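You operate a simulated robot arm through the tools that you are given. There is no shell and no other tool. Be economical: measure what you need, move in short steps, check, and stop when the job is done.

The job below is to be done with a simulated two-armed robot. You get a single attempt, and the scene is never put back.

## Task
The ROLL socket is faulty: move its plug to SPARE with the motors off, then jog ROLL to 1.
Fine: it is the cream plug on the black motor box; switch the motors on again and set the axis knob to SPARE; leave the purple plug in.

The check looks at the end state, three seconds after you hand in, the way a careful person would. Anything else that was tipped, shoved, dropped, spilled or broken makes it a failure.

## Robot
Two 7-joint arms with two-finger grippers on one trunk, hanging from a carriage that runs on a gantry, over the field with the corners [-1137, 2455], [-1136, -45], [44, -45], [43, 2455] (x, y) and turns from -389 to 298 degrees about z. Base frame: it is fixed where the carriage stands at the start and does not move with it; the origin is on the floor, on the carriage's upright axis, x ahead of it, y to its left, z up. Lengths are in mm, angles in degrees, forces in N, time in s.
The left shoulder is at the start at [0, 236, 1558], the right one opposite. With the tool pointing down near the work surface each hand reaches from about 100 to 660 mm from the robot's upright axis, wherever it stands, measured 20 degrees to its own side. Places, roughly: axis knob [800, 100, 800]; cream plug (3x3x5 cm) [700, -300, 900]; red motor switch [600, -200, 800]; roll socket [700, -300, 800]; spare socket [800, -400, 800]; tilt socket [800, -200, 800]. Payload 3.43 kg a hand.
The tool frame of a hand sits at the grasp point between the pads (the TCP): z along the fingers, y along the line on which they close. The tips reach 30 mm beyond it. The gripper opens to 104 mm. The gripper's body begins 57 mm behind the TCP.
Orientation is told as [roll, pitch, yaw] about the base's x, y, z axes, in that order, counted from this pose: with the fingers straight down and closing along the base's y, the tool's x points along the base's -x, its y along +y and its z along -z.

## Interface
- The arms move only by the tool send_rows. It takes "left_deltas", "right_deltas" or both (then of equal length, played together; a hand with none holds still); each is a list of rows, each a list of 3 entries, a list of its own where there are three numbers: the shift along the base's x, y, z in mm, then the turn, a rotation vector about the base's x, y, z in degrees, then the opening, from 0 (shut) to 1 (fully open). In form: [[[x, y, z], [rx, ry, rz], fingers], ...]. A call has 1 to 12 rows; each row shifts and turns the commanded pose from where the row before left it. A row lasts 0.2 s, in which the tool goes at most 50 mm and 8.6 degrees; a call with a longer step from one row to the next is refused whole, and so is a gripper value outside its range. A pose out of reach is approached as far as the arm can. The call stops where the force on the tool passes 40 N (or 10 N more than at its start, if that is more) or the arm is blocked; 0.2 s more then pass. The fingers move at their own pace (about 45 mm/s each) and stop on an object; they squeeze with about 26 N. The grip force told is the motor's: it shows also when the fingers shut on nothing. Time passes only in rows, and 0.2 s behind the last, so rows that do not move let the fingers close. The reply holds the time, the measured pose of the TCP, the force on the tool along the base axes, the opening and the grip force, in the units named above and with some noise, with the torque about the TCP (base axes, N m) and any sound that the robot's microphone picked up, and new pictures: "views" is both (left out), scene, wrist or none (wrist: the cameras of the hands that moved).
- Cameras (640 x 400 px; columns grow to the right, rows downward): "scene" is now at [268.3, 5.1, 1682.8]; the picture's right is [0.06, -1.00, 0.00], its down [-0.84, -0.05, -0.53] and it looks along [0.53, 0.03, -0.85] (base axes); focal length 265 px, centre (320, 200). "left" rides on the left gripper at [67, -18, -90] in its tool frame; the picture's right is [0.25, 0.97, 0.00], its down [-0.73, 0.19, -0.66] and it looks along [-0.64, 0.17, 0.75] (tool axes); focal length 218 px, centre (320, 200). "right" rides on the right gripper at [67, 18, -90] in its tool frame; the picture's right is [-0.25, 0.97, 0.00], its down [-0.73, -0.19, -0.66] and it looks along [-0.64, -0.17, 0.75] (tool axes); focal length 218 px, centre (320, 200). There is no depth. A picture from a camera that has moved, and an enlarged one, comes with that camera's place and axes in the base frame and with its lens.
- lift_body(by): slides the trunk up (or, below 0, down) by that many mm; the arms and the scene camera ride with it, the base frame stays. It gives what a move gives, with no picture.
- roll_base(legs): drives the robot by 1 to 6 legs, each [ahead, left, turn to the left] in mm, mm and degrees, along the robot's own axes; the way and the turn of a leg run together, so that a leg with both is an arc; at most 1500 mm and 180 degrees a leg. The arms and the cameras ride along, it lands a little off, and it stops where it bumps. It keeps to its track: a leg is cut to what the track allows. It gives what a move gives, and a new picture of the scene camera.
- pan_tilt(pan, tilt): turns the head with the scene camera to pan (to the left, within 86 degrees either way) and tilt (down, from -29 to 69), counted from straight ahead of the robot. It gives what a move gives, and a new picture of the scene camera.
- zoom(camera, box): a new picture of the part [left, top, right, bottom] of that camera's present view, enlarged. It takes no simulated time.
- close_job(): hands the job in; it is judged then, once.

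Go step by step. Nothing tells you exact positions but the pictures and the camera data: compare them with the known pose of the tool, close in by small moves and look again before you grip or let go. The budget is 120 turns and 260 pictures, counting those below and the enlarged ones. Unless the task says otherwise, let go and move clear before handing in, and close with one line.

The tools are called after ">>>" as a command line: name --argument value ..., lists and objects as JSON in quotes. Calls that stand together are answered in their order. send_rows: Moves the arms, as the interface text tells. Its arguments: {"type":"object","properties":{"left_deltas":{"type":"array"},"right_deltas":{"type":"array"},"views":{"type":"string","enum":["both","scene","wrist","none"]}},"required":[]} The other tools are called the same way: lift_body (by) slides the trunk up or down; roll_base (legs) drives the base; pan_tilt (pan, tilt) turns the head that bears the scene camera; zoom (camera, box) takes an enlarged picture of a part of a camera's view; close_job () hands the job in.

At the start:

```text
time_s: 0.0
left_tool_pos: [539.1, 192.1, 1170.8]
left_tcp_rot: [0.1, -0.1, 0.1]
left_force: [-0.1, -0.5, -0.4]
left_ft_torque: [0.01, -0.02, 0.02]
left_gripper_width: 104.1
left_finger_force: 0.1
right_tool_pos: [437.5, -188.4, 1211.8]
right_tcp_rot: [0.0, 0.0, 0.0]
right_force: [-0.2, -0.1, 0.1]
right_ft_torque: [-0.02, 0.03, 0.0]
right_gripper_width: 104.2
right_finger_force: 0.1
trunk travel left (down, up): [-468.0, 172.0]
robot x, y, heading: [-0.2, -0.4, 0.0]
head pan, tilt: [3.6, 57.8]
```

scene: 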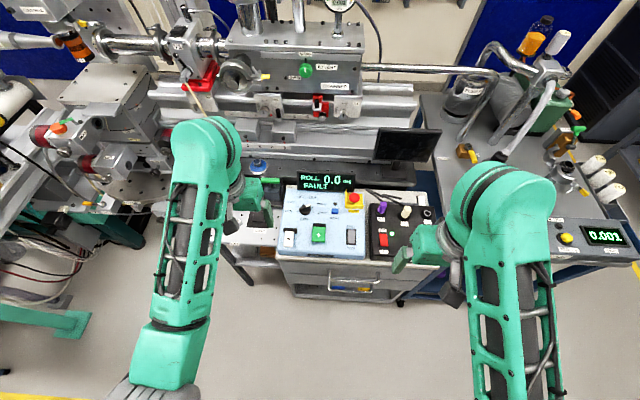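
right: 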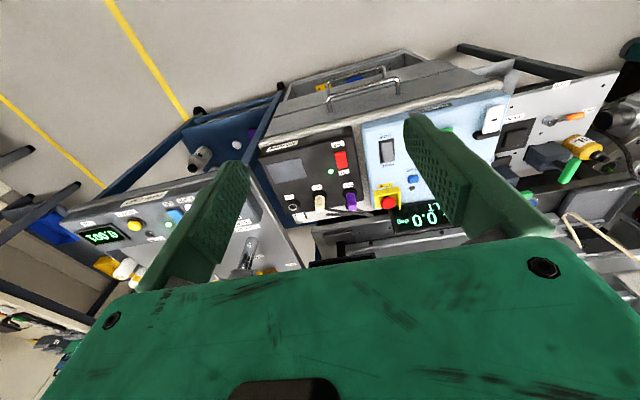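
left: 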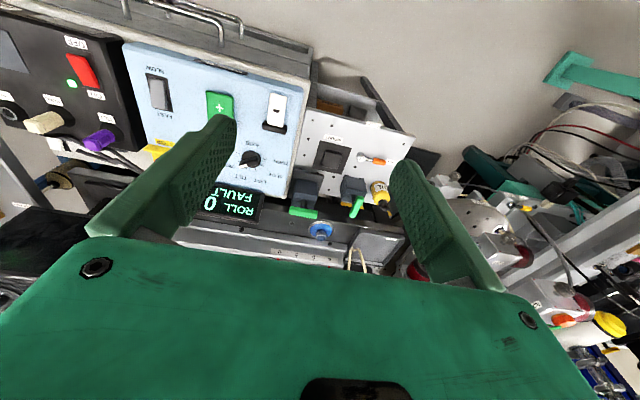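

I see a blue control box with display "ROLL 0.0 FAULT", and a black motor box with cream and purple plugs. I'll look closer first.

>>> zoom --camera "scene" --box '[270, 160, 450, 272]'

>>> zoom --camera "right" --box '[250, 90, 530, 265]'

>>> zoom --camera "left" --box '[0, 20, 320, 220]'

```text
3.56 times, centred on (360, 216) of scene
camera zoom: at [268.3, 5.1, 1682.8], right [0.06, -1.0, 0.0], down [-0.84, -0.05, -0.53], along [0.53, 0.03, -0.85], focal length 942 px, centre (178, 143)
```

zoom: 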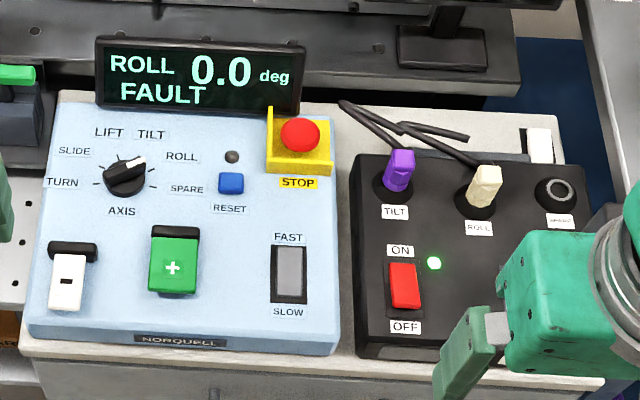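

```text
2.29 times, centred on (390, 178) of right
camera zoom: at [370.2, -171.0, 1303.4], right [0.25, 0.97, 0.0], down [0.73, -0.19, 0.66], along [0.64, -0.17, -0.75], focal length 499 px, centre (160, 251)
```

zoom: 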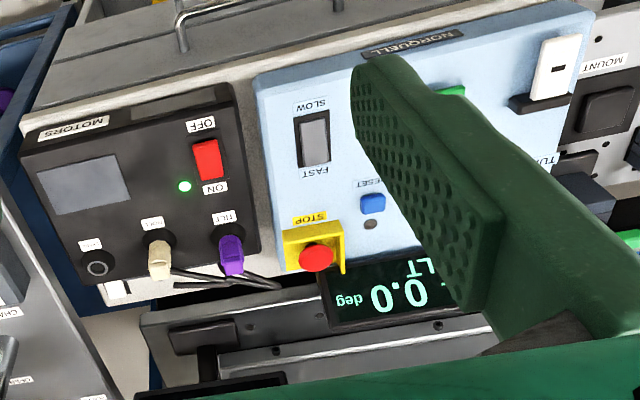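

```text
2.00 times, centred on (160, 120) of left
camera zoom: at [472.7, 174.0, 1260.7], right [-0.25, 0.97, 0.0], down [0.73, 0.19, 0.66], along [0.64, 0.17, -0.75], focal length 436 px, centre (640, 360)
```

zoom: 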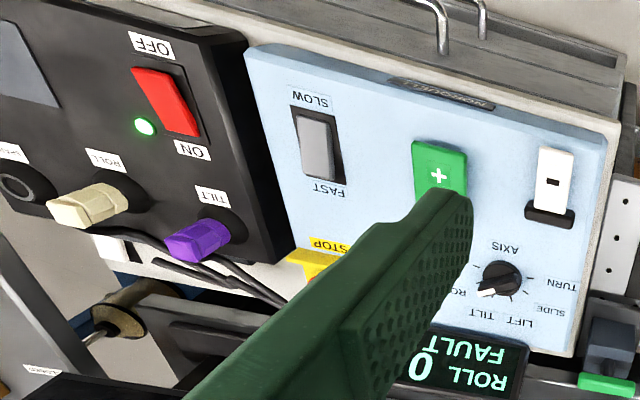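

The panel features triangulate to about x 650–800, z 810–860, with plugs at the back of the black box. I'll pull the left arm back a little, then lower the trunk for reach and a better view.

>>> send_rows --left_deltas '[[[-45, 0, 0], [0, 0, 0], 1], [[-45, 0, 0], [0, 0, 0], 1], [[-45, 0, 0], [0, 0, 0], 1]]' --views "none"

>>> lift_body --by -200

>>> pan_tilt --pan -5 --tilt 50

```text
time_s: 0.8
left_tool_pos: [403.3, 193.7, 1170.1]
left_tcp_rot: [0.1, -0.1, 0.0]
left_force: [0.7, 0.2, 0.0]
left_ft_torque: [-0.03, -0.02, 0.01]
left_gripper_width: 104.1
left_finger_force: 0.1
right_tool_pos: [436.8, -187.8, 1212.8]
right_tcp_rot: [0.0, -0.1, -0.1]
right_force: [-0.1, -0.6, -0.2]
right_ft_torque: [0.0, -0.01, -0.02]
right_gripper_width: 103.9
right_finger_force: 0.1
trunk travel left (down, up): [-468.0, 172.0]
robot x, y, heading: [0.6, -1.5, 0.1]
head pan, tilt: [3.6, 57.8]
```

```text
time_s: 3.0
left_tool_pos: [405.0, 194.5, 969.0]
left_tcp_rot: [0.0, 0.0, 0.0]
left_force: [-0.2, -0.8, -0.6]
left_ft_torque: [0.0, -0.01, 0.0]
left_gripper_width: 104.0
left_finger_force: 0.0
right_tool_pos: [438.1, -188.3, 1012.2]
right_tcp_rot: [0.0, 0.0, 0.0]
right_force: [-0.8, -1.2, -0.2]
right_ft_torque: [0.02, 0.03, 0.0]
right_gripper_width: 103.8
right_finger_force: 0.1
trunk travel left (down, up): [-268.0, 372.0]
robot x, y, heading: [-1.1, -0.4, -0.0]
head pan, tilt: [3.6, 57.8]
```

```text
time_s: 3.7
left_tool_pos: [404.4, 194.8, 969.0]
left_tcp_rot: [0.0, 0.1, 0.1]
left_force: [0.3, 0.1, 0.4]
left_ft_torque: [-0.01, 0.0, 0.04]
left_gripper_width: 103.8
left_finger_force: 0.0
right_tool_pos: [437.5, -187.3, 1013.4]
right_tcp_rot: [-0.1, 0.0, 0.0]
right_force: [-0.1, -1.3, 0.5]
right_ft_torque: [-0.03, 0.03, 0.02]
right_gripper_width: 104.1
right_finger_force: 0.0
trunk travel left (down, up): [-268.0, 372.0]
robot x, y, heading: [0.4, 0.6, -0.0]
head pan, tilt: [-5.0, 50.0]
camera scene: at [276.1, -6.0, 1492.8], right [-0.09, -1.0, 0.0], down [-0.76, 0.07, -0.64], along [0.64, -0.06, -0.77], focal length 265 px, centre (320, 200)
```

scene: 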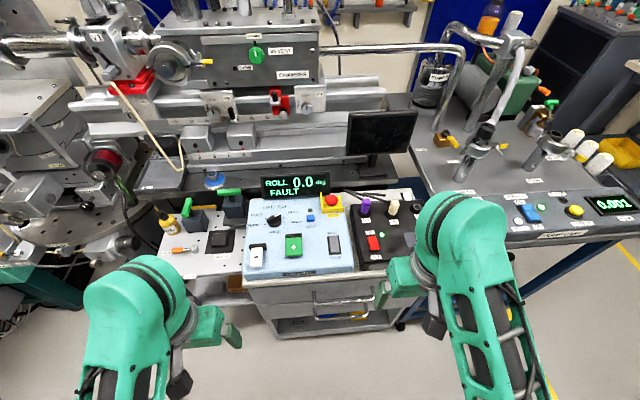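

The trunk is down 200 mm with a clear view. Zooming on the panels for triangulation.

>>> zoom --camera "scene" --box '[235, 170, 435, 295]'

>>> zoom --camera "right" --box '[100, 0, 640, 300]'

```text
3.20 times, centred on (335, 232) of scene
camera zoom: at [276.1, -6.0, 1492.8], right [-0.09, -1.0, 0.0], down [-0.76, 0.07, -0.64], along [0.64, -0.06, -0.77], focal length 848 px, centre (272, 96)
```

zoom: 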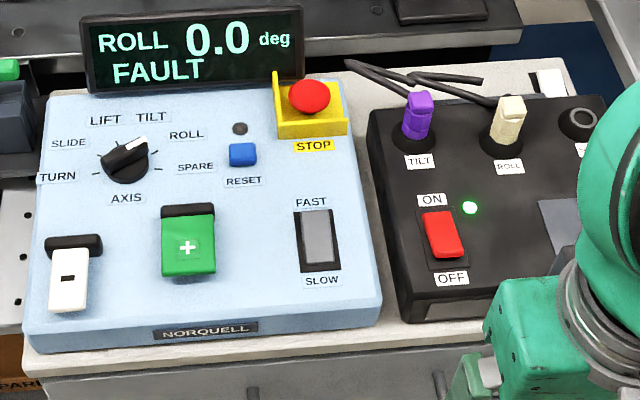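

```text
1.19 times, centred on (370, 150) of right
camera zoom: at [370.2, -171.0, 1103.4], right [0.25, 0.97, 0.0], down [0.73, -0.19, 0.66], along [0.64, -0.17, -0.75], focal length 259 px, centre (261, 259)
```

zoom: 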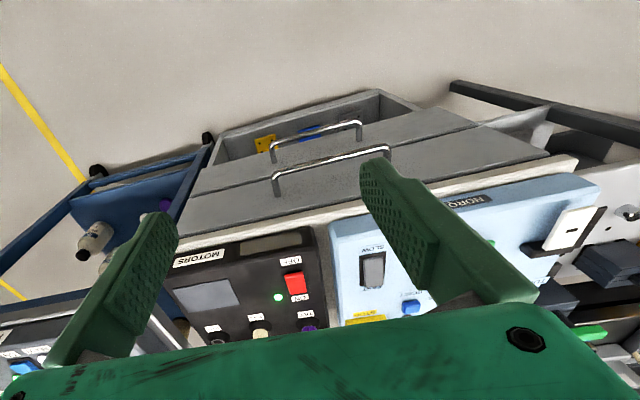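

The panel is roughly horizontal at z≈840. My estimates are red switch [647,-192,848], cream plug tip [757,-271,885], SPARE socket [757,-350,~845], knob [747,88,855] and "+" [647,35,857]. I'll raise the hands, drive forward 40 mm and lower the trunk for reach.

>>> send_rows --left_deltas '[[[0, 0, 45], [0, 0, 0], 1], [[0, 0, 45], [0, 0, 0], 1], [[0, 0, 45], [0, 0, 0], 1]]' --right_deltas '[[[0, 0, 45], [0, 0, 0], 0], [[0, 0, 45], [0, 0, 0], 0], [[0, 0, 45], [0, 0, 0], 0]]' --views "none"

>>> lift_body --by -130

>>> roll_base --legs '[[40, 0, 0]]'

```text
time_s: 4.5
left_tool_pos: [438.0, 189.2, 1014.8]
left_tcp_rot: [0.0, -0.3, 0.0]
left_force: [0.5, 0.3, 0.3]
left_ft_torque: [-0.01, 0.04, 0.0]
left_gripper_width: 104.0
left_finger_force: 0.1
left hand out of reach, approached as far as the arm can: row 1, 2, 3
right_tool_pos: [503.6, -181.1, 1072.0]
right_tcp_rot: [0.0, -0.2, 0.0]
right_force: [-1.2, -0.2, -1.1]
right_ft_torque: [-0.01, 0.08, -0.01]
right_gripper_width: 33.4
right_finger_force: 0.2
right hand out of reach, approached as far as the arm can: row 1, 2, 3
trunk travel left (down, up): [-268.0, 372.0]
robot x, y, heading: [2.7, 3.1, -0.0]
head pan, tilt: [-5.0, 50.0]
```

```text
time_s: 6.0
left_tool_pos: [435.5, 190.0, 884.6]
left_tcp_rot: [-0.1, -0.2, 0.0]
left_force: [-0.2, 0.1, 1.1]
left_ft_torque: [-0.01, 0.0, -0.03]
left_gripper_width: 104.2
left_finger_force: 0.1
right_tool_pos: [501.7, -180.4, 941.0]
right_tcp_rot: [0.1, -0.3, 0.0]
right_force: [0.4, 0.0, -0.8]
right_ft_torque: [-0.02, -0.01, 0.0]
right_gripper_width: 0.0
right_finger_force: 26.2
trunk travel left (down, up): [-138.0, 502.0]
robot x, y, heading: [-2.8, 4.3, 0.1]
head pan, tilt: [-5.0, 50.0]
```

```text
time_s: 6.9
left_tool_pos: [474.3, 191.0, 886.0]
left_tcp_rot: [0.0, -0.2, 0.0]
left_force: [0.4, 0.5, -0.4]
left_ft_torque: [0.02, 0.05, -0.02]
left_gripper_width: 104.2
left_finger_force: 0.0
right_tool_pos: [540.1, -181.3, 940.7]
right_tcp_rot: [0.0, -0.2, 0.0]
right_force: [0.5, 0.5, -0.6]
right_ft_torque: [0.01, 0.06, -0.04]
right_gripper_width: 0.0
right_finger_force: 26.2
trunk travel left (down, up): [-138.0, 502.0]
robot x, y, heading: [40.6, 1.1, -0.1]
head pan, tilt: [-5.0, 50.0]
camera scene: at [315.5, -6.1, 1363.0], right [-0.09, -1.0, 0.0], down [-0.76, 0.07, -0.64], along [0.64, -0.06, -0.77], focal length 265 px, centre (320, 200)
```

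scene: 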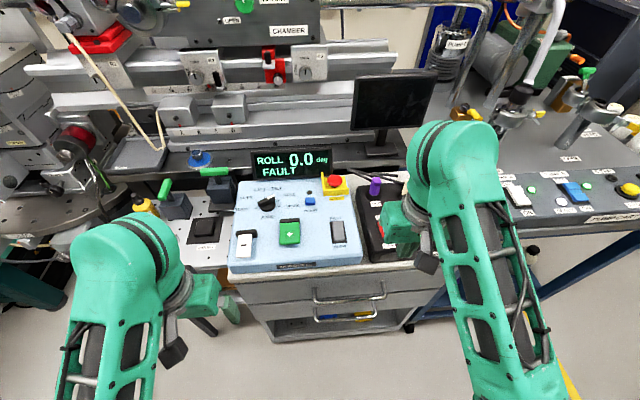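

The right hand is closed at [540,-181,941]. I'll move it above the OFF (near) end of the red rocker and look.

>>> send_rows --right_deltas '[[[45, -5, 0], [0, 0, 0], 0], [[45, -6, -10], [0, 0, 0], 0], [[0, 0, -10], [0, 0, 0], 0], [[0, 0, 0], [0, 0, 0], 0]]'

```text
time_s: 7.9
left_tool_pos: [474.4, 189.4, 886.0]
left_tcp_rot: [0.0, -0.2, -0.1]
left_force: [0.9, 0.9, -0.8]
left_ft_torque: [-0.01, 0.02, 0.01]
left_gripper_width: 104.2
left_finger_force: 0.0
right_tool_pos: [628.7, -190.7, 919.1]
right_tcp_rot: [0.0, -0.2, 0.0]
right_force: [-0.4, 0.6, -0.2]
right_ft_torque: [0.0, -0.03, 0.0]
right_gripper_width: 0.1
right_finger_force: 26.3
trunk travel left (down, up): [-138.0, 502.0]
robot x, y, heading: [37.8, -3.6, 0.1]
head pan, tilt: [-5.0, 50.0]
camera scene: at [315.2, -6.2, 1363.0], right [-0.09, -1.0, 0.0], down [-0.76, 0.07, -0.64], along [0.64, -0.06, -0.77], focal length 265 px, centre (320, 200)
camera right: at [560.6, -174.3, 1009.9], right [0.25, 0.97, 0.0], down [0.73, -0.19, 0.66], along [0.64, -0.17, -0.75], focal length 218 px, centre (320, 200)
```

scene: 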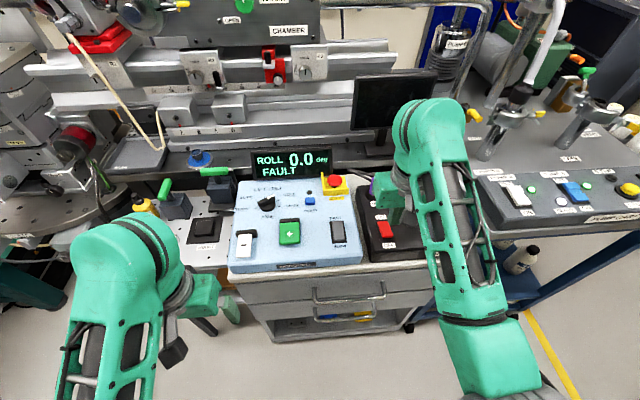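
right: 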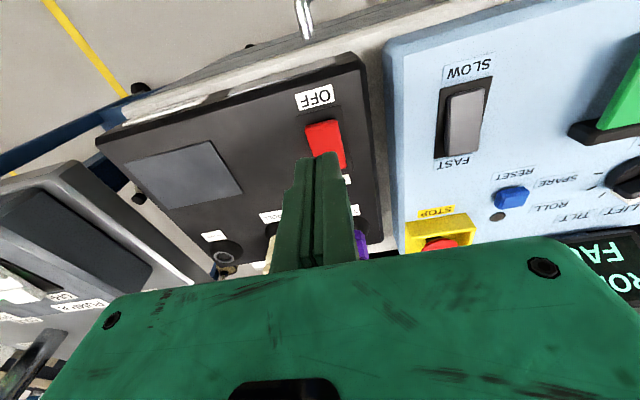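

The fingertips sit above the OFF end (rocker spans x≈622–667, y≈-187). I'll descend gently to press it.

>>> send_rows --right_deltas '[[[3, 3, -15], [0, 0, 0], 0], [[0, 0, -10], [0, 0, 0], 0], [[0, 0, -6], [0, 0, 0], 0], [[0, 0, -4], [0, 0, 0], 0], [[0, 0, -4], [0, 0, 0], 0], [[0, 0, -4], [0, 0, 0], 0]]' --views "wrist"

```text
time_s: 9.3
left_tool_pos: [474.2, 191.1, 884.9]
left_tcp_rot: [-0.1, -0.2, 0.0]
left_force: [0.9, -0.6, -0.4]
left_ft_torque: [0.0, 0.02, -0.02]
left_gripper_width: 104.0
left_finger_force: 0.0
right_tool_pos: [632.5, -189.0, 877.8]
right_tcp_rot: [0.0, 0.0, 0.0]
right_force: [0.6, -0.4, 0.9]
right_ft_torque: [0.0, 0.02, 0.01]
right_gripper_width: 0.0
right_finger_force: 26.3
trunk travel left (down, up): [-138.0, 502.0]
robot x, y, heading: [37.9, 0.8, -0.3]
head pan, tilt: [-5.0, 50.0]
camera right: at [564.7, -171.3, 968.9], right [0.25, 0.97, 0.0], down [0.73, -0.19, 0.66], along [0.64, -0.17, -0.75], focal length 218 px, centre (320, 200)
```

right: 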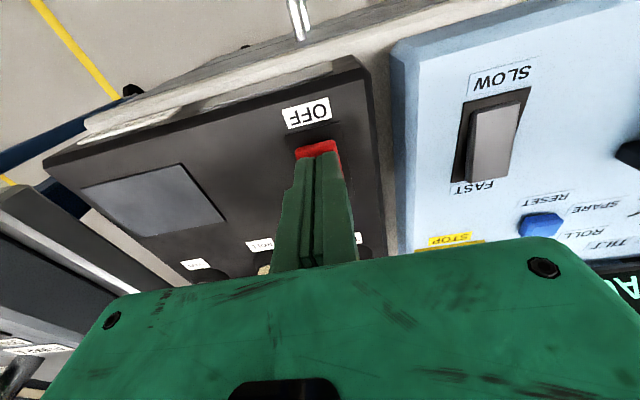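

No contact yet. I'll continue down in small steps.

>>> send_rows --right_deltas '[[[-3, 0, -3], [0, 0, 0], 0], [[0, 0, -3], [0, 0, 0], 0], [[0, 0, -3], [0, 0, 0], 0], [[0, 0, -3], [0, 0, 0], 0], [[0, 0, -3], [0, 0, 0], 0]]' --views "wrist"

```text
time_s: 10.5
left_tool_pos: [473.9, 189.7, 884.5]
left_tcp_rot: [0.0, -0.3, 0.1]
left_force: [0.0, 0.0, -1.2]
left_ft_torque: [0.01, -0.03, 0.01]
left_gripper_width: 103.8
left_finger_force: 0.0
right_tool_pos: [629.6, -190.2, 863.6]
right_tcp_rot: [0.0, -0.3, 0.1]
right_force: [-6.7, -1.1, 8.4]
right_ft_torque: [0.0, 0.05, 0.02]
right_gripper_width: 6.0
right_finger_force: 34.8
trunk travel left (down, up): [-138.0, 502.0]
robot x, y, heading: [36.1, 2.3, 0.0]
head pan, tilt: [-5.0, 50.0]
camera right: at [561.5, -172.1, 954.7], right [0.25, 0.97, 0.0], down [0.73, -0.19, 0.66], along [0.64, -0.17, -0.75], focal length 218 px, centre (320, 200)
```

right: 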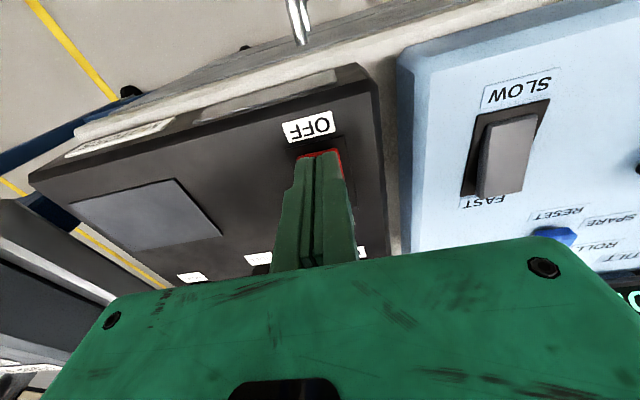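

Contact at about 8 N; pressing a little more, then backing off.

>>> send_rows --right_deltas '[[[0, 0, -3], [0, 0, 0], 0], [[0, 0, -3], [0, 0, 0], 0], [[0, 0, -2], [0, 0, 0], 0]]' --views "none"

>>> send_rows --right_deltas '[[[0, 0, 20], [0, 0, 0], 0], [[-20, 0, 40], [0, 0, 0], 0], [[-45, 0, 10], [0, 0, 0], 0], [[-20, 0, 0], [0, 0, 0], 0]]'

```text
time_s: 11.1
left_tool_pos: [473.3, 190.0, 884.6]
left_tcp_rot: [0.0, -0.2, -0.1]
left_force: [-1.0, 0.0, 0.6]
left_ft_torque: [-0.04, -0.01, 0.0]
left_gripper_width: 103.8
left_finger_force: 0.0
right_tool_pos: [630.3, -188.7, 864.3]
right_tcp_rot: [0.3, -0.9, 0.0]
right_force: [-4.6, -0.6, 6.3]
right_ft_torque: [-0.05, 0.04, -0.02]
right_gripper_width: 0.0
right_finger_force: 34.1
trunk travel left (down, up): [-138.0, 502.0]
robot x, y, heading: [36.4, -0.7, -0.1]
head pan, tilt: [-5.0, 50.0]
stopped in row 3 (right hand): the force on the tool passed its limit at 44 N (the readings are from after the stop); the commanded pose is now the measured one
```

```text
time_s: 12.1
left_tool_pos: [473.9, 191.2, 885.5]
left_tcp_rot: [0.1, -0.3, 0.0]
left_force: [0.1, 0.1, 0.2]
left_ft_torque: [-0.02, -0.02, 0.0]
left_gripper_width: 104.0
left_finger_force: 0.1
right_tool_pos: [544.7, -187.4, 931.0]
right_tcp_rot: [0.2, -0.6, -0.1]
right_force: [0.6, -0.9, -0.2]
right_ft_torque: [0.04, 0.02, -0.01]
right_gripper_width: 0.0
right_finger_force: 34.4
trunk travel left (down, up): [-138.0, 502.0]
robot x, y, heading: [40.2, -0.4, 0.2]
head pan, tilt: [-5.0, 50.0]
camera scene: at [314.5, -6.2, 1362.8], right [-0.09, -1.0, 0.0], down [-0.76, 0.07, -0.64], along [0.64, -0.06, -0.77], focal length 265 px, centre (320, 200)
camera right: at [476.4, -171.4, 1021.6], right [0.25, 0.97, 0.01], down [0.72, -0.19, 0.67], along [0.65, -0.16, -0.75], focal length 218 px, centre (320, 200)
```

scene: 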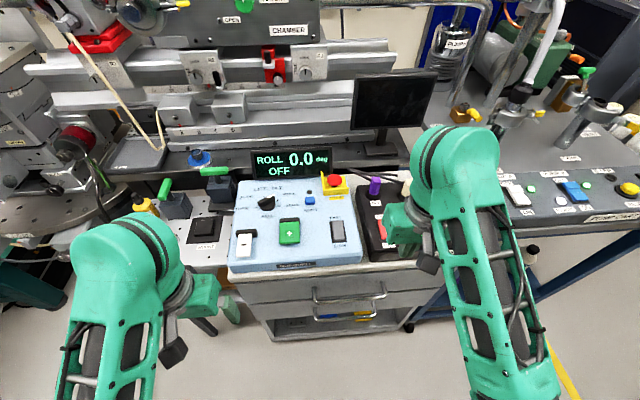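
right: 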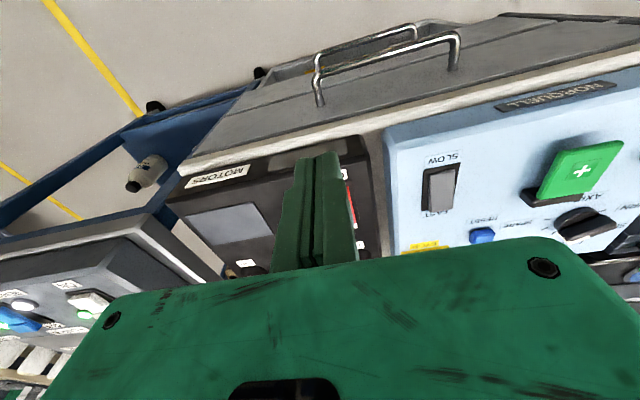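

Motors now read OFF. Next I move the right hand, partly open, above the cream plug.

>>> send_rows --right_deltas '[[[40, -15, 20], [0, 0.6, 0], 0.6], [[45, -20, 20], [0, 0, 0], 0.6], [[45, -20, 0], [0, 0, 0], 0.6], [[45, -15, 0], [0, 0, 0], 0.6], [[25, -14, 0], [0, 0, 0], 0.6], [[0, 0, 0], [0, 0, 0], 0.6]]'

```text
refused: row 2 steps farther than a row can; nothing moved
```

>>> send_rows --right_deltas '[[[38, -14, 20], [0, 0.6, 0], 0.6], [[38, -15, 20], [0, 0, 0], 0.6], [[42, -18, 0], [0, 0, 0], 0.6], [[42, -18, 0], [0, 0, 0], 0.6], [[42, -19, 0], [0, 0, 0], 0.6], [[10, 0, 0], [0, 0, 0], 0.6]]'

```text
time_s: 13.5
left_tool_pos: [477.4, 188.3, 885.7]
left_tcp_rot: [-0.1, -0.4, -0.1]
left_force: [-0.1, 0.5, -0.3]
left_ft_torque: [0.02, 0.04, 0.0]
left_gripper_width: 103.8
left_finger_force: 0.0
right_tool_pos: [743.9, -271.1, 970.6]
right_tcp_rot: [0.2, 0.0, -0.2]
right_force: [0.2, -0.5, 0.2]
right_ft_torque: [0.03, 0.05, -0.02]
right_gripper_width: 62.2
right_finger_force: 0.1
right hand out of reach, approached as far as the arm can: row 5, 6
trunk travel left (down, up): [-138.0, 502.0]
robot x, y, heading: [38.4, 1.4, 0.0]
head pan, tilt: [-5.0, 50.0]
camera scene: at [316.7, -7.0, 1363.1], right [-0.09, -1.0, 0.0], down [-0.76, 0.07, -0.64], along [0.64, -0.06, -0.76], focal length 265 px, centre (320, 200)
camera right: at [676.0, -254.3, 1062.3], right [0.26, 0.97, 0.0], down [0.73, -0.2, 0.66], along [0.64, -0.16, -0.75], focal length 218 px, centre (320, 200)
```

scene: 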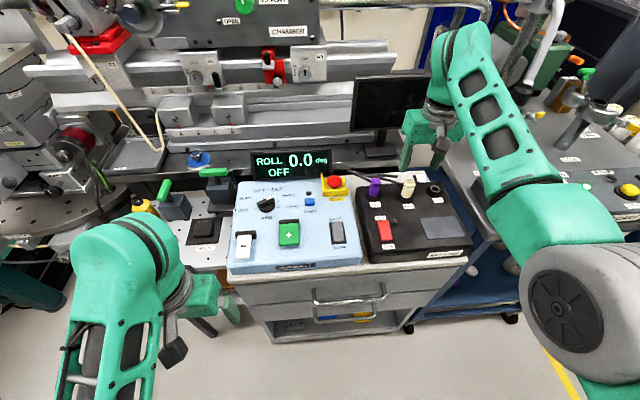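
right: 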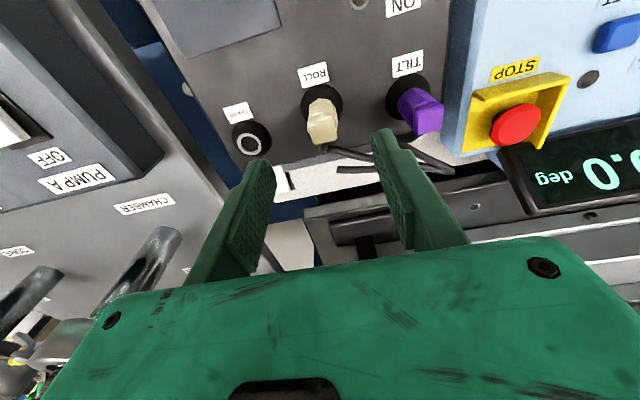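

The hand is over the plug area but at its reach limit. Zooming to refine the plug and socket positions.

>>> zoom --camera "right" --box '[200, 40, 480, 215]'

>>> zoom --camera "scene" --box '[340, 150, 480, 238]'

```text
2.29 times, centred on (340, 128) of right
camera zoom: at [676.0, -254.3, 1062.3], right [0.26, 0.97, 0.0], down [0.73, -0.2, 0.66], along [0.64, -0.16, -0.75], focal length 499 px, centre (274, 366)
```

zoom: 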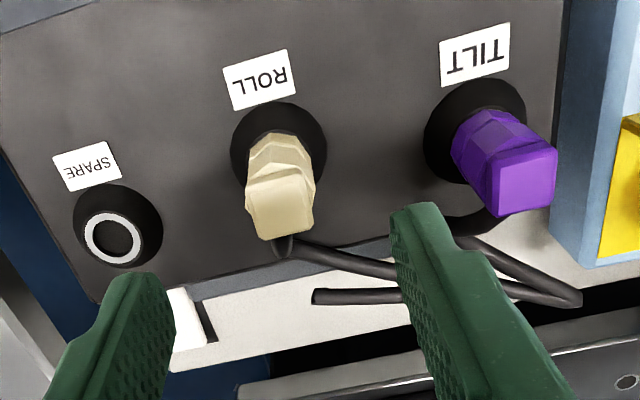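

```text
4.55 times, centred on (410, 194) of scene
camera zoom: at [316.7, -7.0, 1363.1], right [-0.09, -1.0, 0.0], down [-0.76, 0.07, -0.64], along [0.64, -0.06, -0.76], focal length 1204 px, centre (-89, 227)
```

zoom: 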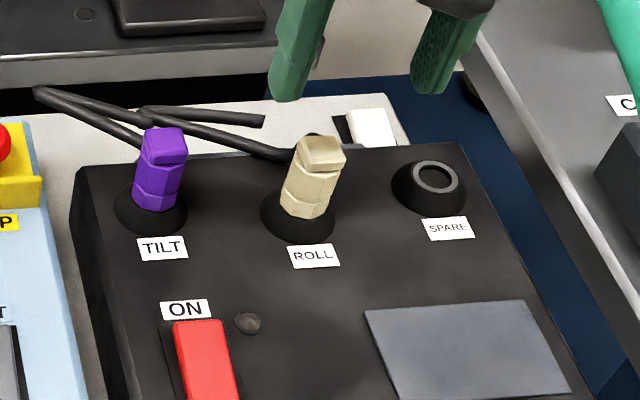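

Refined estimates: plug top [757,-273,877] and SPARE ring top [767,-359,837], beyond comfortable reach. I'll retract the hand and turn the base about 30° left, which brings the right shoulder forward.

>>> send_rows --right_deltas '[[[-45, 15, 0], [0, 0, 0], 0.6], [[-45, 15, 0], [0, 0, 0], 0.6], [[-45, 15, 0], [0, 0, 0], 0.6], [[-45, 15, 0], [0, 0, 0], 0.6]]' --views "none"

>>> roll_base --legs '[[0, 0, 30]]'

```text
time_s: 14.5
left_tool_pos: [471.5, 190.7, 883.7]
left_tcp_rot: [0.0, -0.1, 0.1]
left_force: [-0.1, 0.6, 0.3]
left_ft_torque: [-0.01, -0.09, -0.03]
left_gripper_width: 104.1
left_finger_force: 0.1
right_tool_pos: [559.6, -208.2, 973.7]
right_tcp_rot: [0.2, -0.2, 0.0]
right_force: [-1.0, -0.1, 3.2]
right_ft_torque: [-0.02, -0.11, 0.0]
right_gripper_width: 62.3
right_finger_force: 0.1
trunk travel left (down, up): [-138.0, 502.0]
robot x, y, heading: [41.3, 1.7, 0.2]
head pan, tilt: [-5.0, 50.0]
```

```text
time_s: 16.4
left_tool_pos: [322.8, 380.9, 885.1]
left_tcp_rot: [0.0, -0.2, 29.7]
left_force: [0.3, -0.2, 0.2]
left_ft_torque: [-0.02, -0.04, 0.02]
left_gripper_width: 103.9
left_finger_force: 0.0
right_tool_pos: [598.1, 79.4, 972.5]
right_tcp_rot: [0.2, -0.2, 29.7]
right_force: [0.8, 0.1, 0.6]
right_ft_torque: [-0.02, -0.03, 0.01]
right_gripper_width: 62.3
right_finger_force: 0.0
trunk travel left (down, up): [-138.0, 502.0]
robot x, y, heading: [36.7, 0.3, 29.7]
head pan, tilt: [-5.0, 50.0]
camera scene: at [281.5, 131.8, 1362.8], right [0.42, -0.91, 0.0], down [-0.7, -0.32, -0.64], along [0.58, 0.27, -0.77], focal length 265 px, centre (320, 200)
```

scene: 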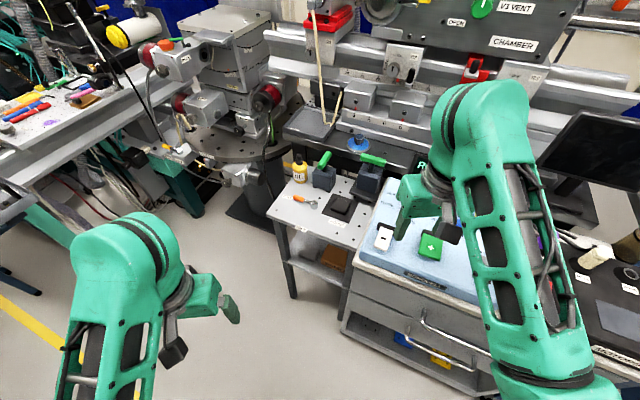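

All clear. I'll swing the right hand to above the plug, unwinding the yaw, and re-aim the head.

>>> send_rows --right_deltas '[[[0, -45, 0], [0, 0, -7.4], 0.6], [[0, -45, 0], [0, 0, -7.4], 0.6], [[0, -45, 0], [0, 0, -7.4], 0.6], [[18, -44, 0], [0, 0, -7.4], 0.6], [[22, -44, 0], [0, 0, 0], 0.6], [[22, -44, 0], [0, 0, 0], 0.6], [[25, -43, 0], [0, 0, 0], 0.6], [[25, -42, 0], [0, 0, 0], 0.6], [[25, 0, -10], [0, 0, 0], 0.6], [[0, 0, -10], [0, 0, 0], 0.6]]' --views "wrist"

>>> pan_tilt --pan -50 --tilt 45

```text
time_s: 18.6
left_tool_pos: [321.9, 381.0, 884.1]
left_tcp_rot: [0.0, -0.2, 29.6]
left_force: [-0.3, 0.8, 0.2]
left_ft_torque: [0.0, 0.02, -0.04]
left_gripper_width: 104.1
left_finger_force: 0.0
right_tool_pos: [770.6, -257.0, 925.2]
right_tcp_rot: [0.3, -0.3, 0.1]
right_force: [0.1, -0.1, -0.3]
right_ft_torque: [0.03, 0.0, 0.03]
right_gripper_width: 62.6
right_finger_force: 0.1
right hand out of reach, approached as far as the arm can: row 1, 2, 3
trunk travel left (down, up): [-138.0, 502.0]
robot x, y, heading: [38.9, -4.3, 29.6]
head pan, tilt: [-5.0, 50.0]
camera right: at [702.1, -240.6, 1017.2], right [0.25, 0.97, 0.0], down [0.73, -0.19, 0.66], along [0.64, -0.16, -0.75], focal length 218 px, centre (320, 200)
```

right: 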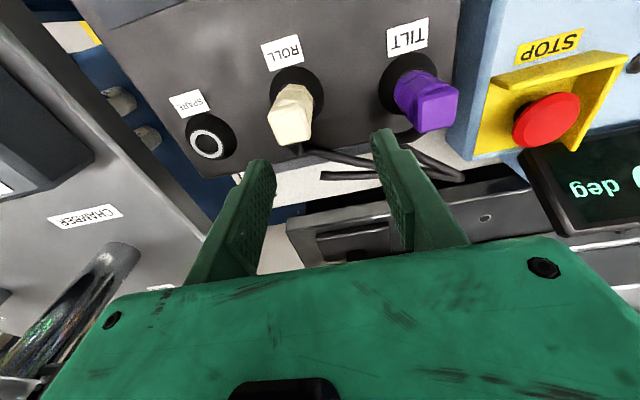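

```text
time_s: 19.7
left_tool_pos: [322.1, 381.7, 884.8]
left_tcp_rot: [0.1, -0.2, 29.7]
left_force: [0.5, 0.2, 0.1]
left_ft_torque: [-0.01, -0.02, 0.0]
left_gripper_width: 103.9
left_finger_force: 0.0
right_tool_pos: [770.1, -256.5, 925.8]
right_tcp_rot: [0.2, -0.2, 0.1]
right_force: [-0.4, 0.1, 0.6]
right_ft_torque: [-0.01, 0.02, 0.02]
right_gripper_width: 62.4
right_finger_force: 0.1
trunk travel left (down, up): [-138.0, 502.0]
robot x, y, heading: [33.5, -1.0, 29.5]
head pan, tilt: [-50.0, 45.0]
camera scene: at [287.9, 71.4, 1369.7], right [-0.35, -0.94, 0.0], down [-0.66, 0.25, -0.71], along [0.66, -0.25, -0.71], focal length 265 px, centre (320, 200)
```

scene: 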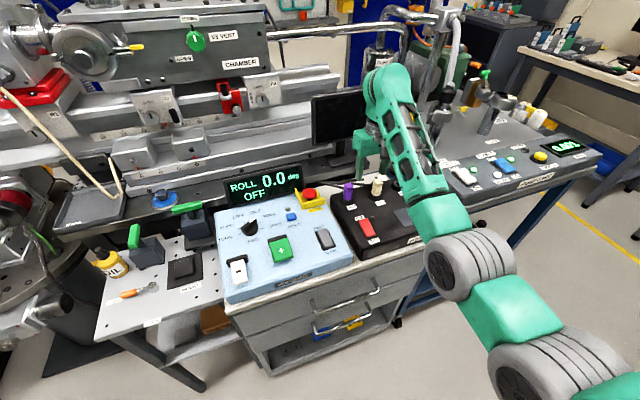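

The reach is good now. Zoom to refine the plug position from this closer view.

>>> zoom --camera "right" --box '[170, 20, 490, 220]'

>>> zoom --camera "scene" --box '[310, 120, 450, 208]'

```text
2.00 times, centred on (330, 120) of right
camera zoom: at [702.8, -240.0, 1017.4], right [0.25, 0.97, 0.0], down [0.73, -0.19, 0.66], along [0.64, -0.16, -0.75], focal length 436 px, centre (300, 360)
```

zoom: 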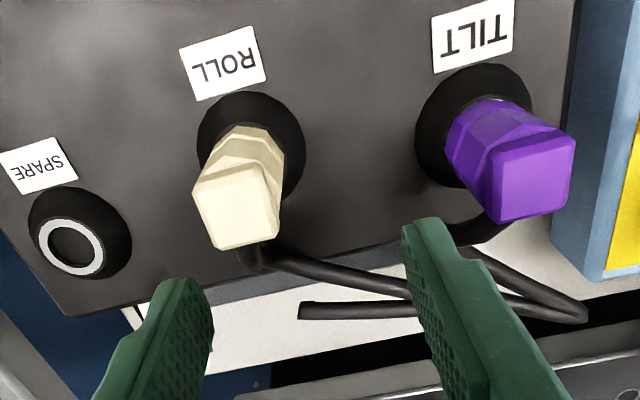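

```text
4.55 times, centred on (380, 164) of scene
camera zoom: at [287.9, 71.4, 1369.7], right [-0.35, -0.94, 0.0], down [-0.66, 0.25, -0.71], along [0.66, -0.25, -0.71], focal length 1204 px, centre (47, 364)
```

zoom: 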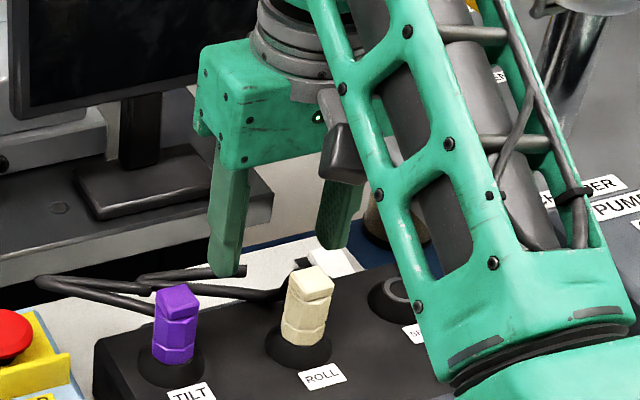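

Plug top is about [753,-273,883]. I'll check the head's rotation before gripping.

>>> zoom --camera "right" --box '[250, 50, 340, 150]'

```text
4.00 times, centred on (295, 100) of right
camera zoom: at [702.8, -240.0, 1017.4], right [0.25, 0.97, 0.0], down [0.73, -0.19, 0.66], along [0.64, -0.16, -0.75], focal length 873 px, centre (420, 600)
```

zoom: 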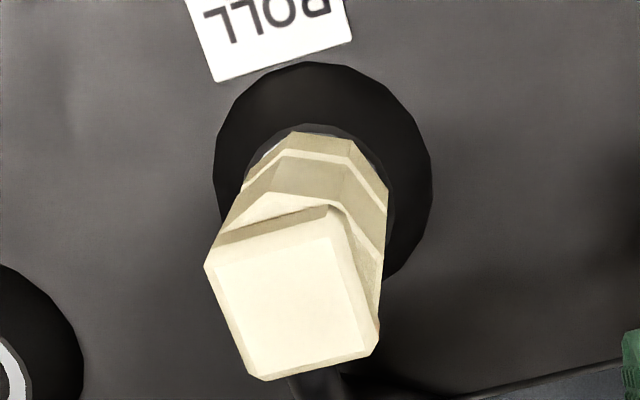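

The head is a 21 mm square, axis-aligned, centred at about [752,-273], top at z≈884. I'll align, descend to TCP z 875 and check before closing.

>>> send_rows --right_deltas '[[[-18, -16.5, 0], [0, 0, 1], 0.5], [[0, 0, 0], [0, 0, 0], 0.5], [[0, 0, -15], [0, 0, 0], 0.5], [[0, 0, -15], [0, 0, 0], 0.5], [[0, 0, -11], [0, 0, 0], 0.5], [[0, 0, -10], [0, 0, 0], 0.5]]'

```text
time_s: 21.1
left_tool_pos: [322.8, 381.3, 885.7]
left_tcp_rot: [0.0, -0.2, 29.6]
left_force: [0.1, -0.4, -0.1]
left_ft_torque: [0.01, -0.01, -0.01]
left_gripper_width: 104.0
left_finger_force: 0.1
right_tool_pos: [754.1, -276.0, 875.8]
right_tcp_rot: [0.2, -0.2, 1.0]
right_force: [-0.1, 0.4, -0.5]
right_ft_torque: [-0.02, 0.01, 0.01]
right_gripper_width: 52.2
right_finger_force: 0.0
trunk travel left (down, up): [-138.0, 502.0]
robot x, y, heading: [35.0, 2.0, 29.7]
head pan, tilt: [-50.0, 45.0]
camera scene: at [287.7, 71.4, 1369.7], right [-0.35, -0.94, 0.0], down [-0.66, 0.25, -0.71], along [0.66, -0.25, -0.71], focal length 265 px, centre (320, 200)
camera right: at [685.1, -259.2, 967.4], right [0.24, 0.97, 0.01], down [0.73, -0.18, 0.66], along [0.64, -0.15, -0.75], focal length 218 px, centre (320, 200)
```

scene: 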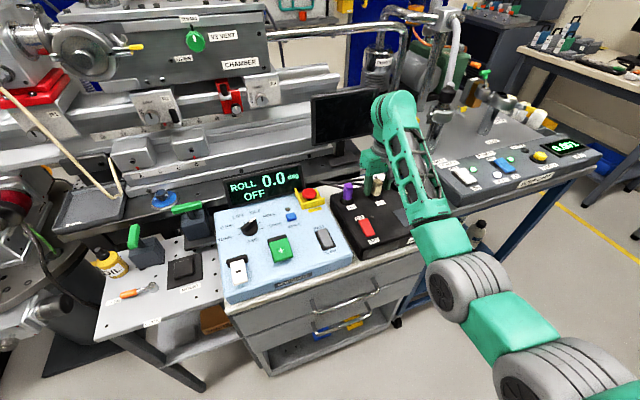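
right: 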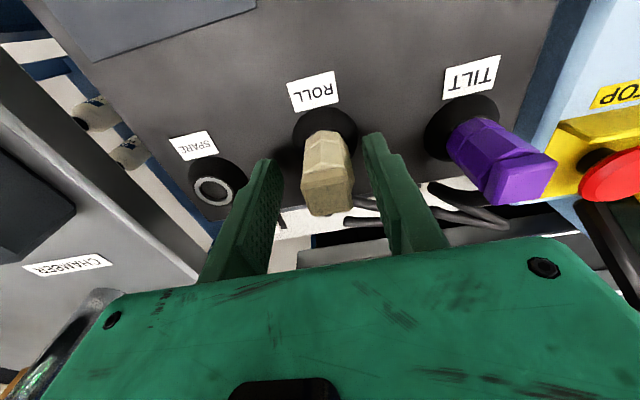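

The fingers straddle the plug, centred. Closing.

>>> send_rows --right_deltas '[[[0, 0, 0], [0, 0, 0], 0], [[0, 0, 0], [0, 0, 0], 0], [[0, 0, 0], [0, 0, 0], 0], [[0, 0, 0], [0, 0, 0], 0]]' --views "wrist"

```text
time_s: 22.1
left_tool_pos: [322.9, 382.9, 885.6]
left_tcp_rot: [0.0, -0.1, 29.7]
left_force: [0.2, 0.2, -0.2]
left_ft_torque: [0.0, -0.01, 0.0]
left_gripper_width: 103.8
left_finger_force: 0.0
right_tool_pos: [754.5, -273.2, 874.8]
right_tcp_rot: [0.3, -0.1, 1.1]
right_force: [1.2, 6.0, -1.2]
right_ft_torque: [0.15, -0.02, -0.04]
right_gripper_width: 25.2
right_finger_force: 25.7
trunk travel left (down, up): [-138.0, 502.0]
robot x, y, heading: [42.6, 2.2, 29.9]
head pan, tilt: [-50.0, 45.0]
camera right: at [685.1, -257.8, 967.1], right [0.23, 0.97, 0.01], down [0.73, -0.18, 0.66], along [0.64, -0.15, -0.75], focal length 218 px, centre (320, 200)
```

right: 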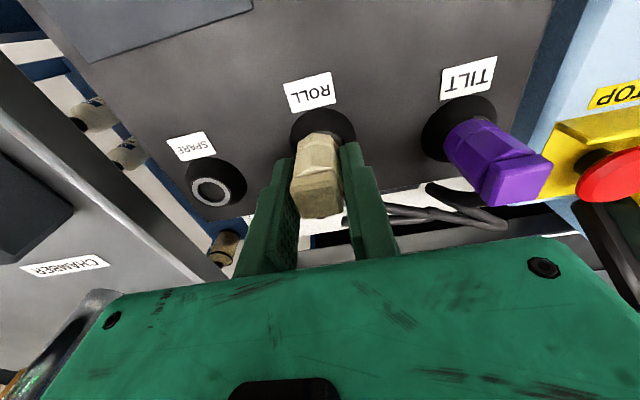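

Gripped at 25 mm width. Now pulling straight up.

>>> send_rows --right_deltas '[[[0, 0, 4], [0, 0, 0], 0], [[0, 0, 4], [0, 0, 0], 0], [[0, 0, 4], [0, 0, 0], 0], [[0, 0, 6], [0, 0, 0], 0], [[0, 0, 8], [0, 0, 0], 0], [[0, 0, 10], [0, 0, 0], 0]]'

```text
time_s: 23.5
left_tool_pos: [323.9, 381.0, 883.6]
left_tcp_rot: [0.0, -0.2, 29.7]
left_force: [-0.3, 0.7, -0.8]
left_ft_torque: [0.0, -0.02, -0.02]
left_gripper_width: 103.7
left_finger_force: 0.2
right_tool_pos: [751.5, -274.0, 912.4]
right_tcp_rot: [0.2, -0.3, 1.0]
right_force: [0.3, -0.1, -0.7]
right_ft_torque: [-0.01, 0.0, 0.0]
right_gripper_width: 25.3
right_finger_force: 26.3
trunk travel left (down, up): [-138.0, 502.0]
robot x, y, heading: [40.2, 2.2, 29.8]
head pan, tilt: [-50.0, 45.0]
camera scene: at [287.9, 71.4, 1369.7], right [-0.35, -0.94, 0.0], down [-0.66, 0.25, -0.71], along [0.66, -0.25, -0.71], focal length 265 px, centre (320, 200)
camera right: at [683.7, -258.0, 1002.7], right [0.23, 0.97, 0.0], down [0.73, -0.18, 0.66], along [0.64, -0.15, -0.75], focal length 218 px, centre (320, 200)
```

scene: 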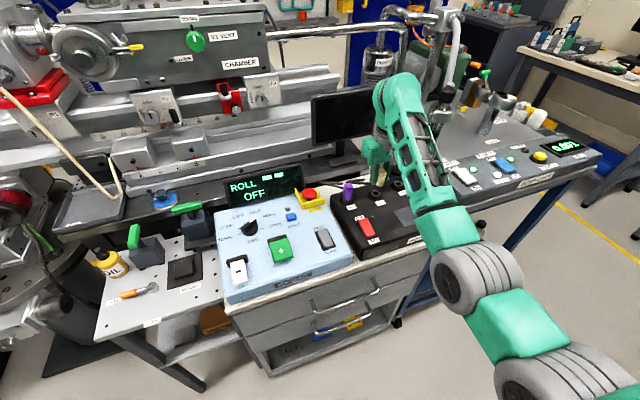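
right: 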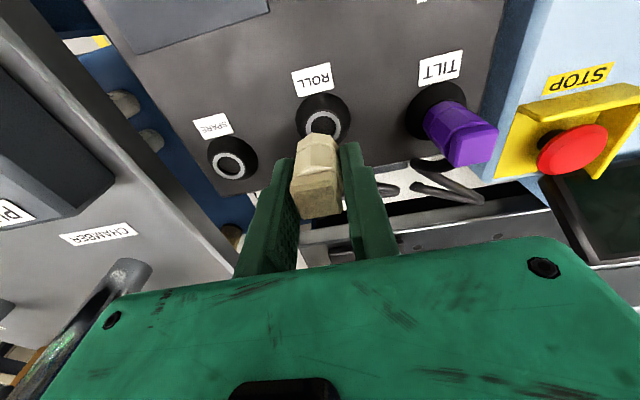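

The plug is out and the reading is blanked. Measuring both socket rings relative to each other.

>>> zoom --camera "right" --box '[180, 70, 380, 195]'

>>> zoom --camera "scene" --box '[330, 130, 430, 192]'

```text
3.20 times, centred on (280, 132) of right
camera zoom: at [683.7, -258.0, 1002.7], right [0.23, 0.97, 0.0], down [0.73, -0.18, 0.66], along [0.64, -0.15, -0.75], focal length 698 px, centre (448, 416)
```

zoom: 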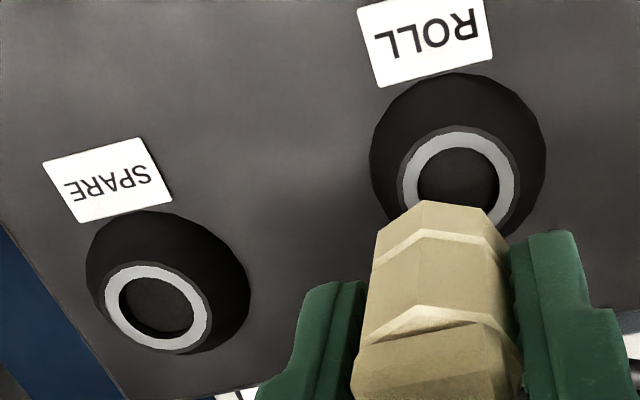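

```text
6.40 times, centred on (380, 161) of scene
camera zoom: at [287.9, 71.4, 1369.7], right [-0.35, -0.94, 0.0], down [-0.66, 0.25, -0.71], along [0.66, -0.25, -0.71], focal length 1695 px, centre (-64, 450)
```

zoom: 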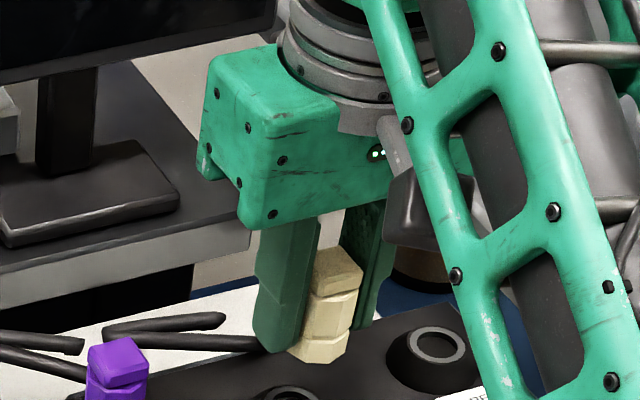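

From this view SPARE is about (+17,-91) mm from ROLL. I'll shift there above the socket and check alignment.

>>> send_rows --right_deltas '[[[4, -30, 4], [0, 0, 0], 0], [[6, -30, 0], [0, 0, 0], 0], [[6, -30, 0], [0, 0, 0], 0], [[0, 0, 0], [0, 0, 0], 0]]'

>>> zoom --camera "right" --box '[240, 70, 440, 195]'

```text
time_s: 24.5
left_tool_pos: [323.2, 381.3, 885.2]
left_tcp_rot: [0.0, -0.3, 29.6]
left_force: [-0.1, -0.5, 0.2]
left_ft_torque: [0.03, 0.01, -0.01]
left_gripper_width: 104.1
left_finger_force: 0.0
right_tool_pos: [767.0, -363.8, 915.5]
right_tcp_rot: [0.2, -0.3, 1.1]
right_force: [-0.3, 0.1, 0.3]
right_ft_torque: [-0.04, 0.01, 0.04]
right_gripper_width: 25.4
right_finger_force: 25.6
trunk travel left (down, up): [-138.0, 502.0]
robot x, y, heading: [40.3, -0.1, 29.7]
head pan, tilt: [-50.0, 45.0]
camera scene: at [287.6, 71.9, 1369.7], right [-0.35, -0.94, 0.0], down [-0.66, 0.25, -0.71], along [0.66, -0.25, -0.71], focal length 265 px, centre (320, 200)
camera right: at [699.1, -348.5, 1006.0], right [0.23, 0.97, 0.0], down [0.73, -0.18, 0.66], along [0.64, -0.15, -0.75], focal length 218 px, centre (320, 200)
```

scene: 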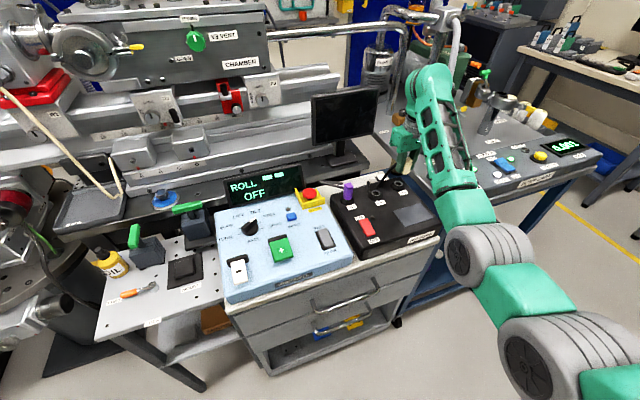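
right: 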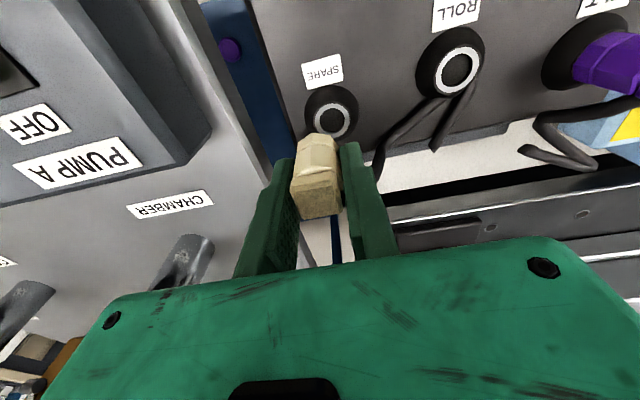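

```text
3.20 times, centred on (340, 132) of right
camera zoom: at [699.1, -348.5, 1006.0], right [0.23, 0.97, 0.0], down [0.73, -0.18, 0.66], along [0.64, -0.15, -0.75], focal length 698 px, centre (256, 416)
```

zoom: 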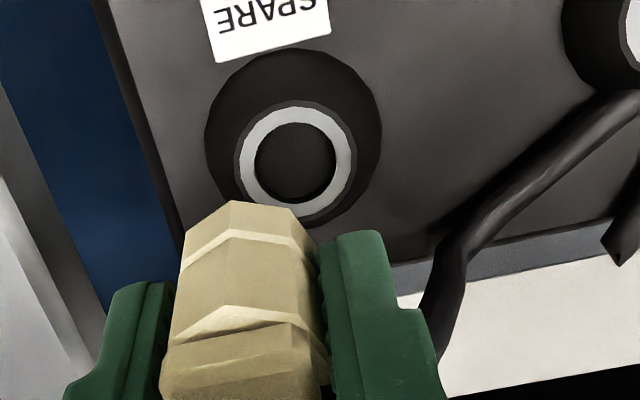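

Comparing with the view right after the vertical pull, SPARE's ring sits about 9 px right and 5 px high of where ROLL's was. I'll shift (-2,+7.6) and compare with the same crop.

>>> send_rows --right_deltas '[[[-2.2, 7.6, -3.5], [0, 0, 0], 0], [[0, 0, 0], [0, 0, 0], 0]]' --views "none"

>>> zoom --camera "right" --box '[180, 70, 380, 195]'

```text
time_s: 25.1
left_tool_pos: [321.9, 381.6, 885.5]
left_tcp_rot: [0.0, -0.2, 29.6]
left_force: [-0.8, 0.1, -0.3]
left_ft_torque: [0.01, 0.01, 0.0]
left_gripper_width: 104.0
left_finger_force: 0.0
right_tool_pos: [768.2, -355.8, 911.9]
right_tcp_rot: [0.1, -0.2, 1.0]
right_force: [-0.2, -1.0, -0.4]
right_ft_torque: [-0.01, 0.0, 0.0]
right_gripper_width: 25.3
right_finger_force: 26.0
trunk travel left (down, up): [-138.0, 502.0]
robot x, y, heading: [37.5, -1.0, 29.9]
head pan, tilt: [-50.0, 45.0]
```

```text
3.20 times, centred on (280, 132) of right
camera zoom: at [698.5, -341.1, 1003.6], right [0.23, 0.97, 0.0], down [0.73, -0.18, 0.66], along [0.64, -0.15, -0.75], focal length 698 px, centre (448, 416)
```

zoom: 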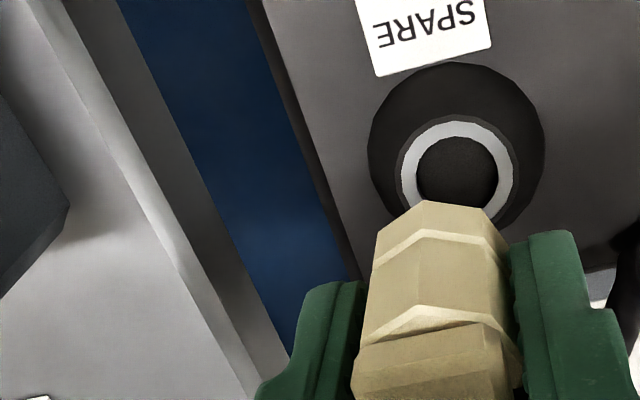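

Laterally matched; the ring is still about 10 zoomed px high, so a further -2.4 mm in x.

>>> send_rows --right_deltas '[[[-2.4, -0.4, 0], [0, 0, 0], 0], [[0, 0, 0], [0, 0, 0], 0]]' --views "none"

>>> zoom --camera "right" --box '[180, 70, 380, 195]'

```text
time_s: 25.7
left_tool_pos: [322.4, 381.5, 884.7]
left_tcp_rot: [0.1, -0.2, 29.5]
left_force: [0.1, 0.0, -0.1]
left_ft_torque: [0.03, -0.01, 0.01]
left_gripper_width: 104.3
left_finger_force: 0.2
right_tool_pos: [763.9, -356.2, 912.4]
right_tcp_rot: [0.3, -0.2, 1.0]
right_force: [1.3, -0.7, -0.3]
right_ft_torque: [-0.02, 0.02, -0.01]
right_gripper_width: 25.2
right_finger_force: 26.0
trunk travel left (down, up): [-138.0, 502.0]
robot x, y, heading: [39.2, -1.5, 29.7]
head pan, tilt: [-50.0, 45.0]
```

```text
3.20 times, centred on (280, 132) of right
camera zoom: at [696.0, -340.6, 1003.3], right [0.24, 0.97, 0.0], down [0.73, -0.18, 0.66], along [0.64, -0.15, -0.75], focal length 698 px, centre (448, 416)
```

zoom: 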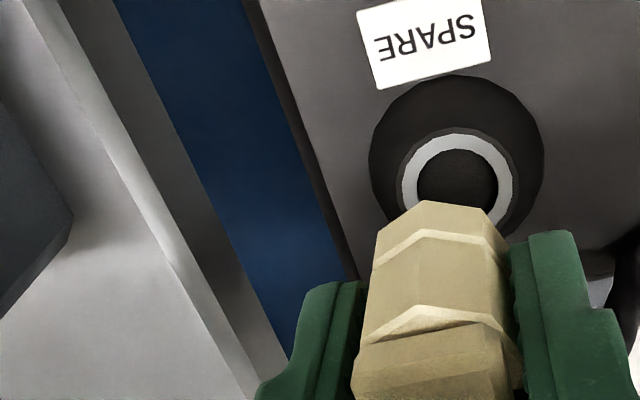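

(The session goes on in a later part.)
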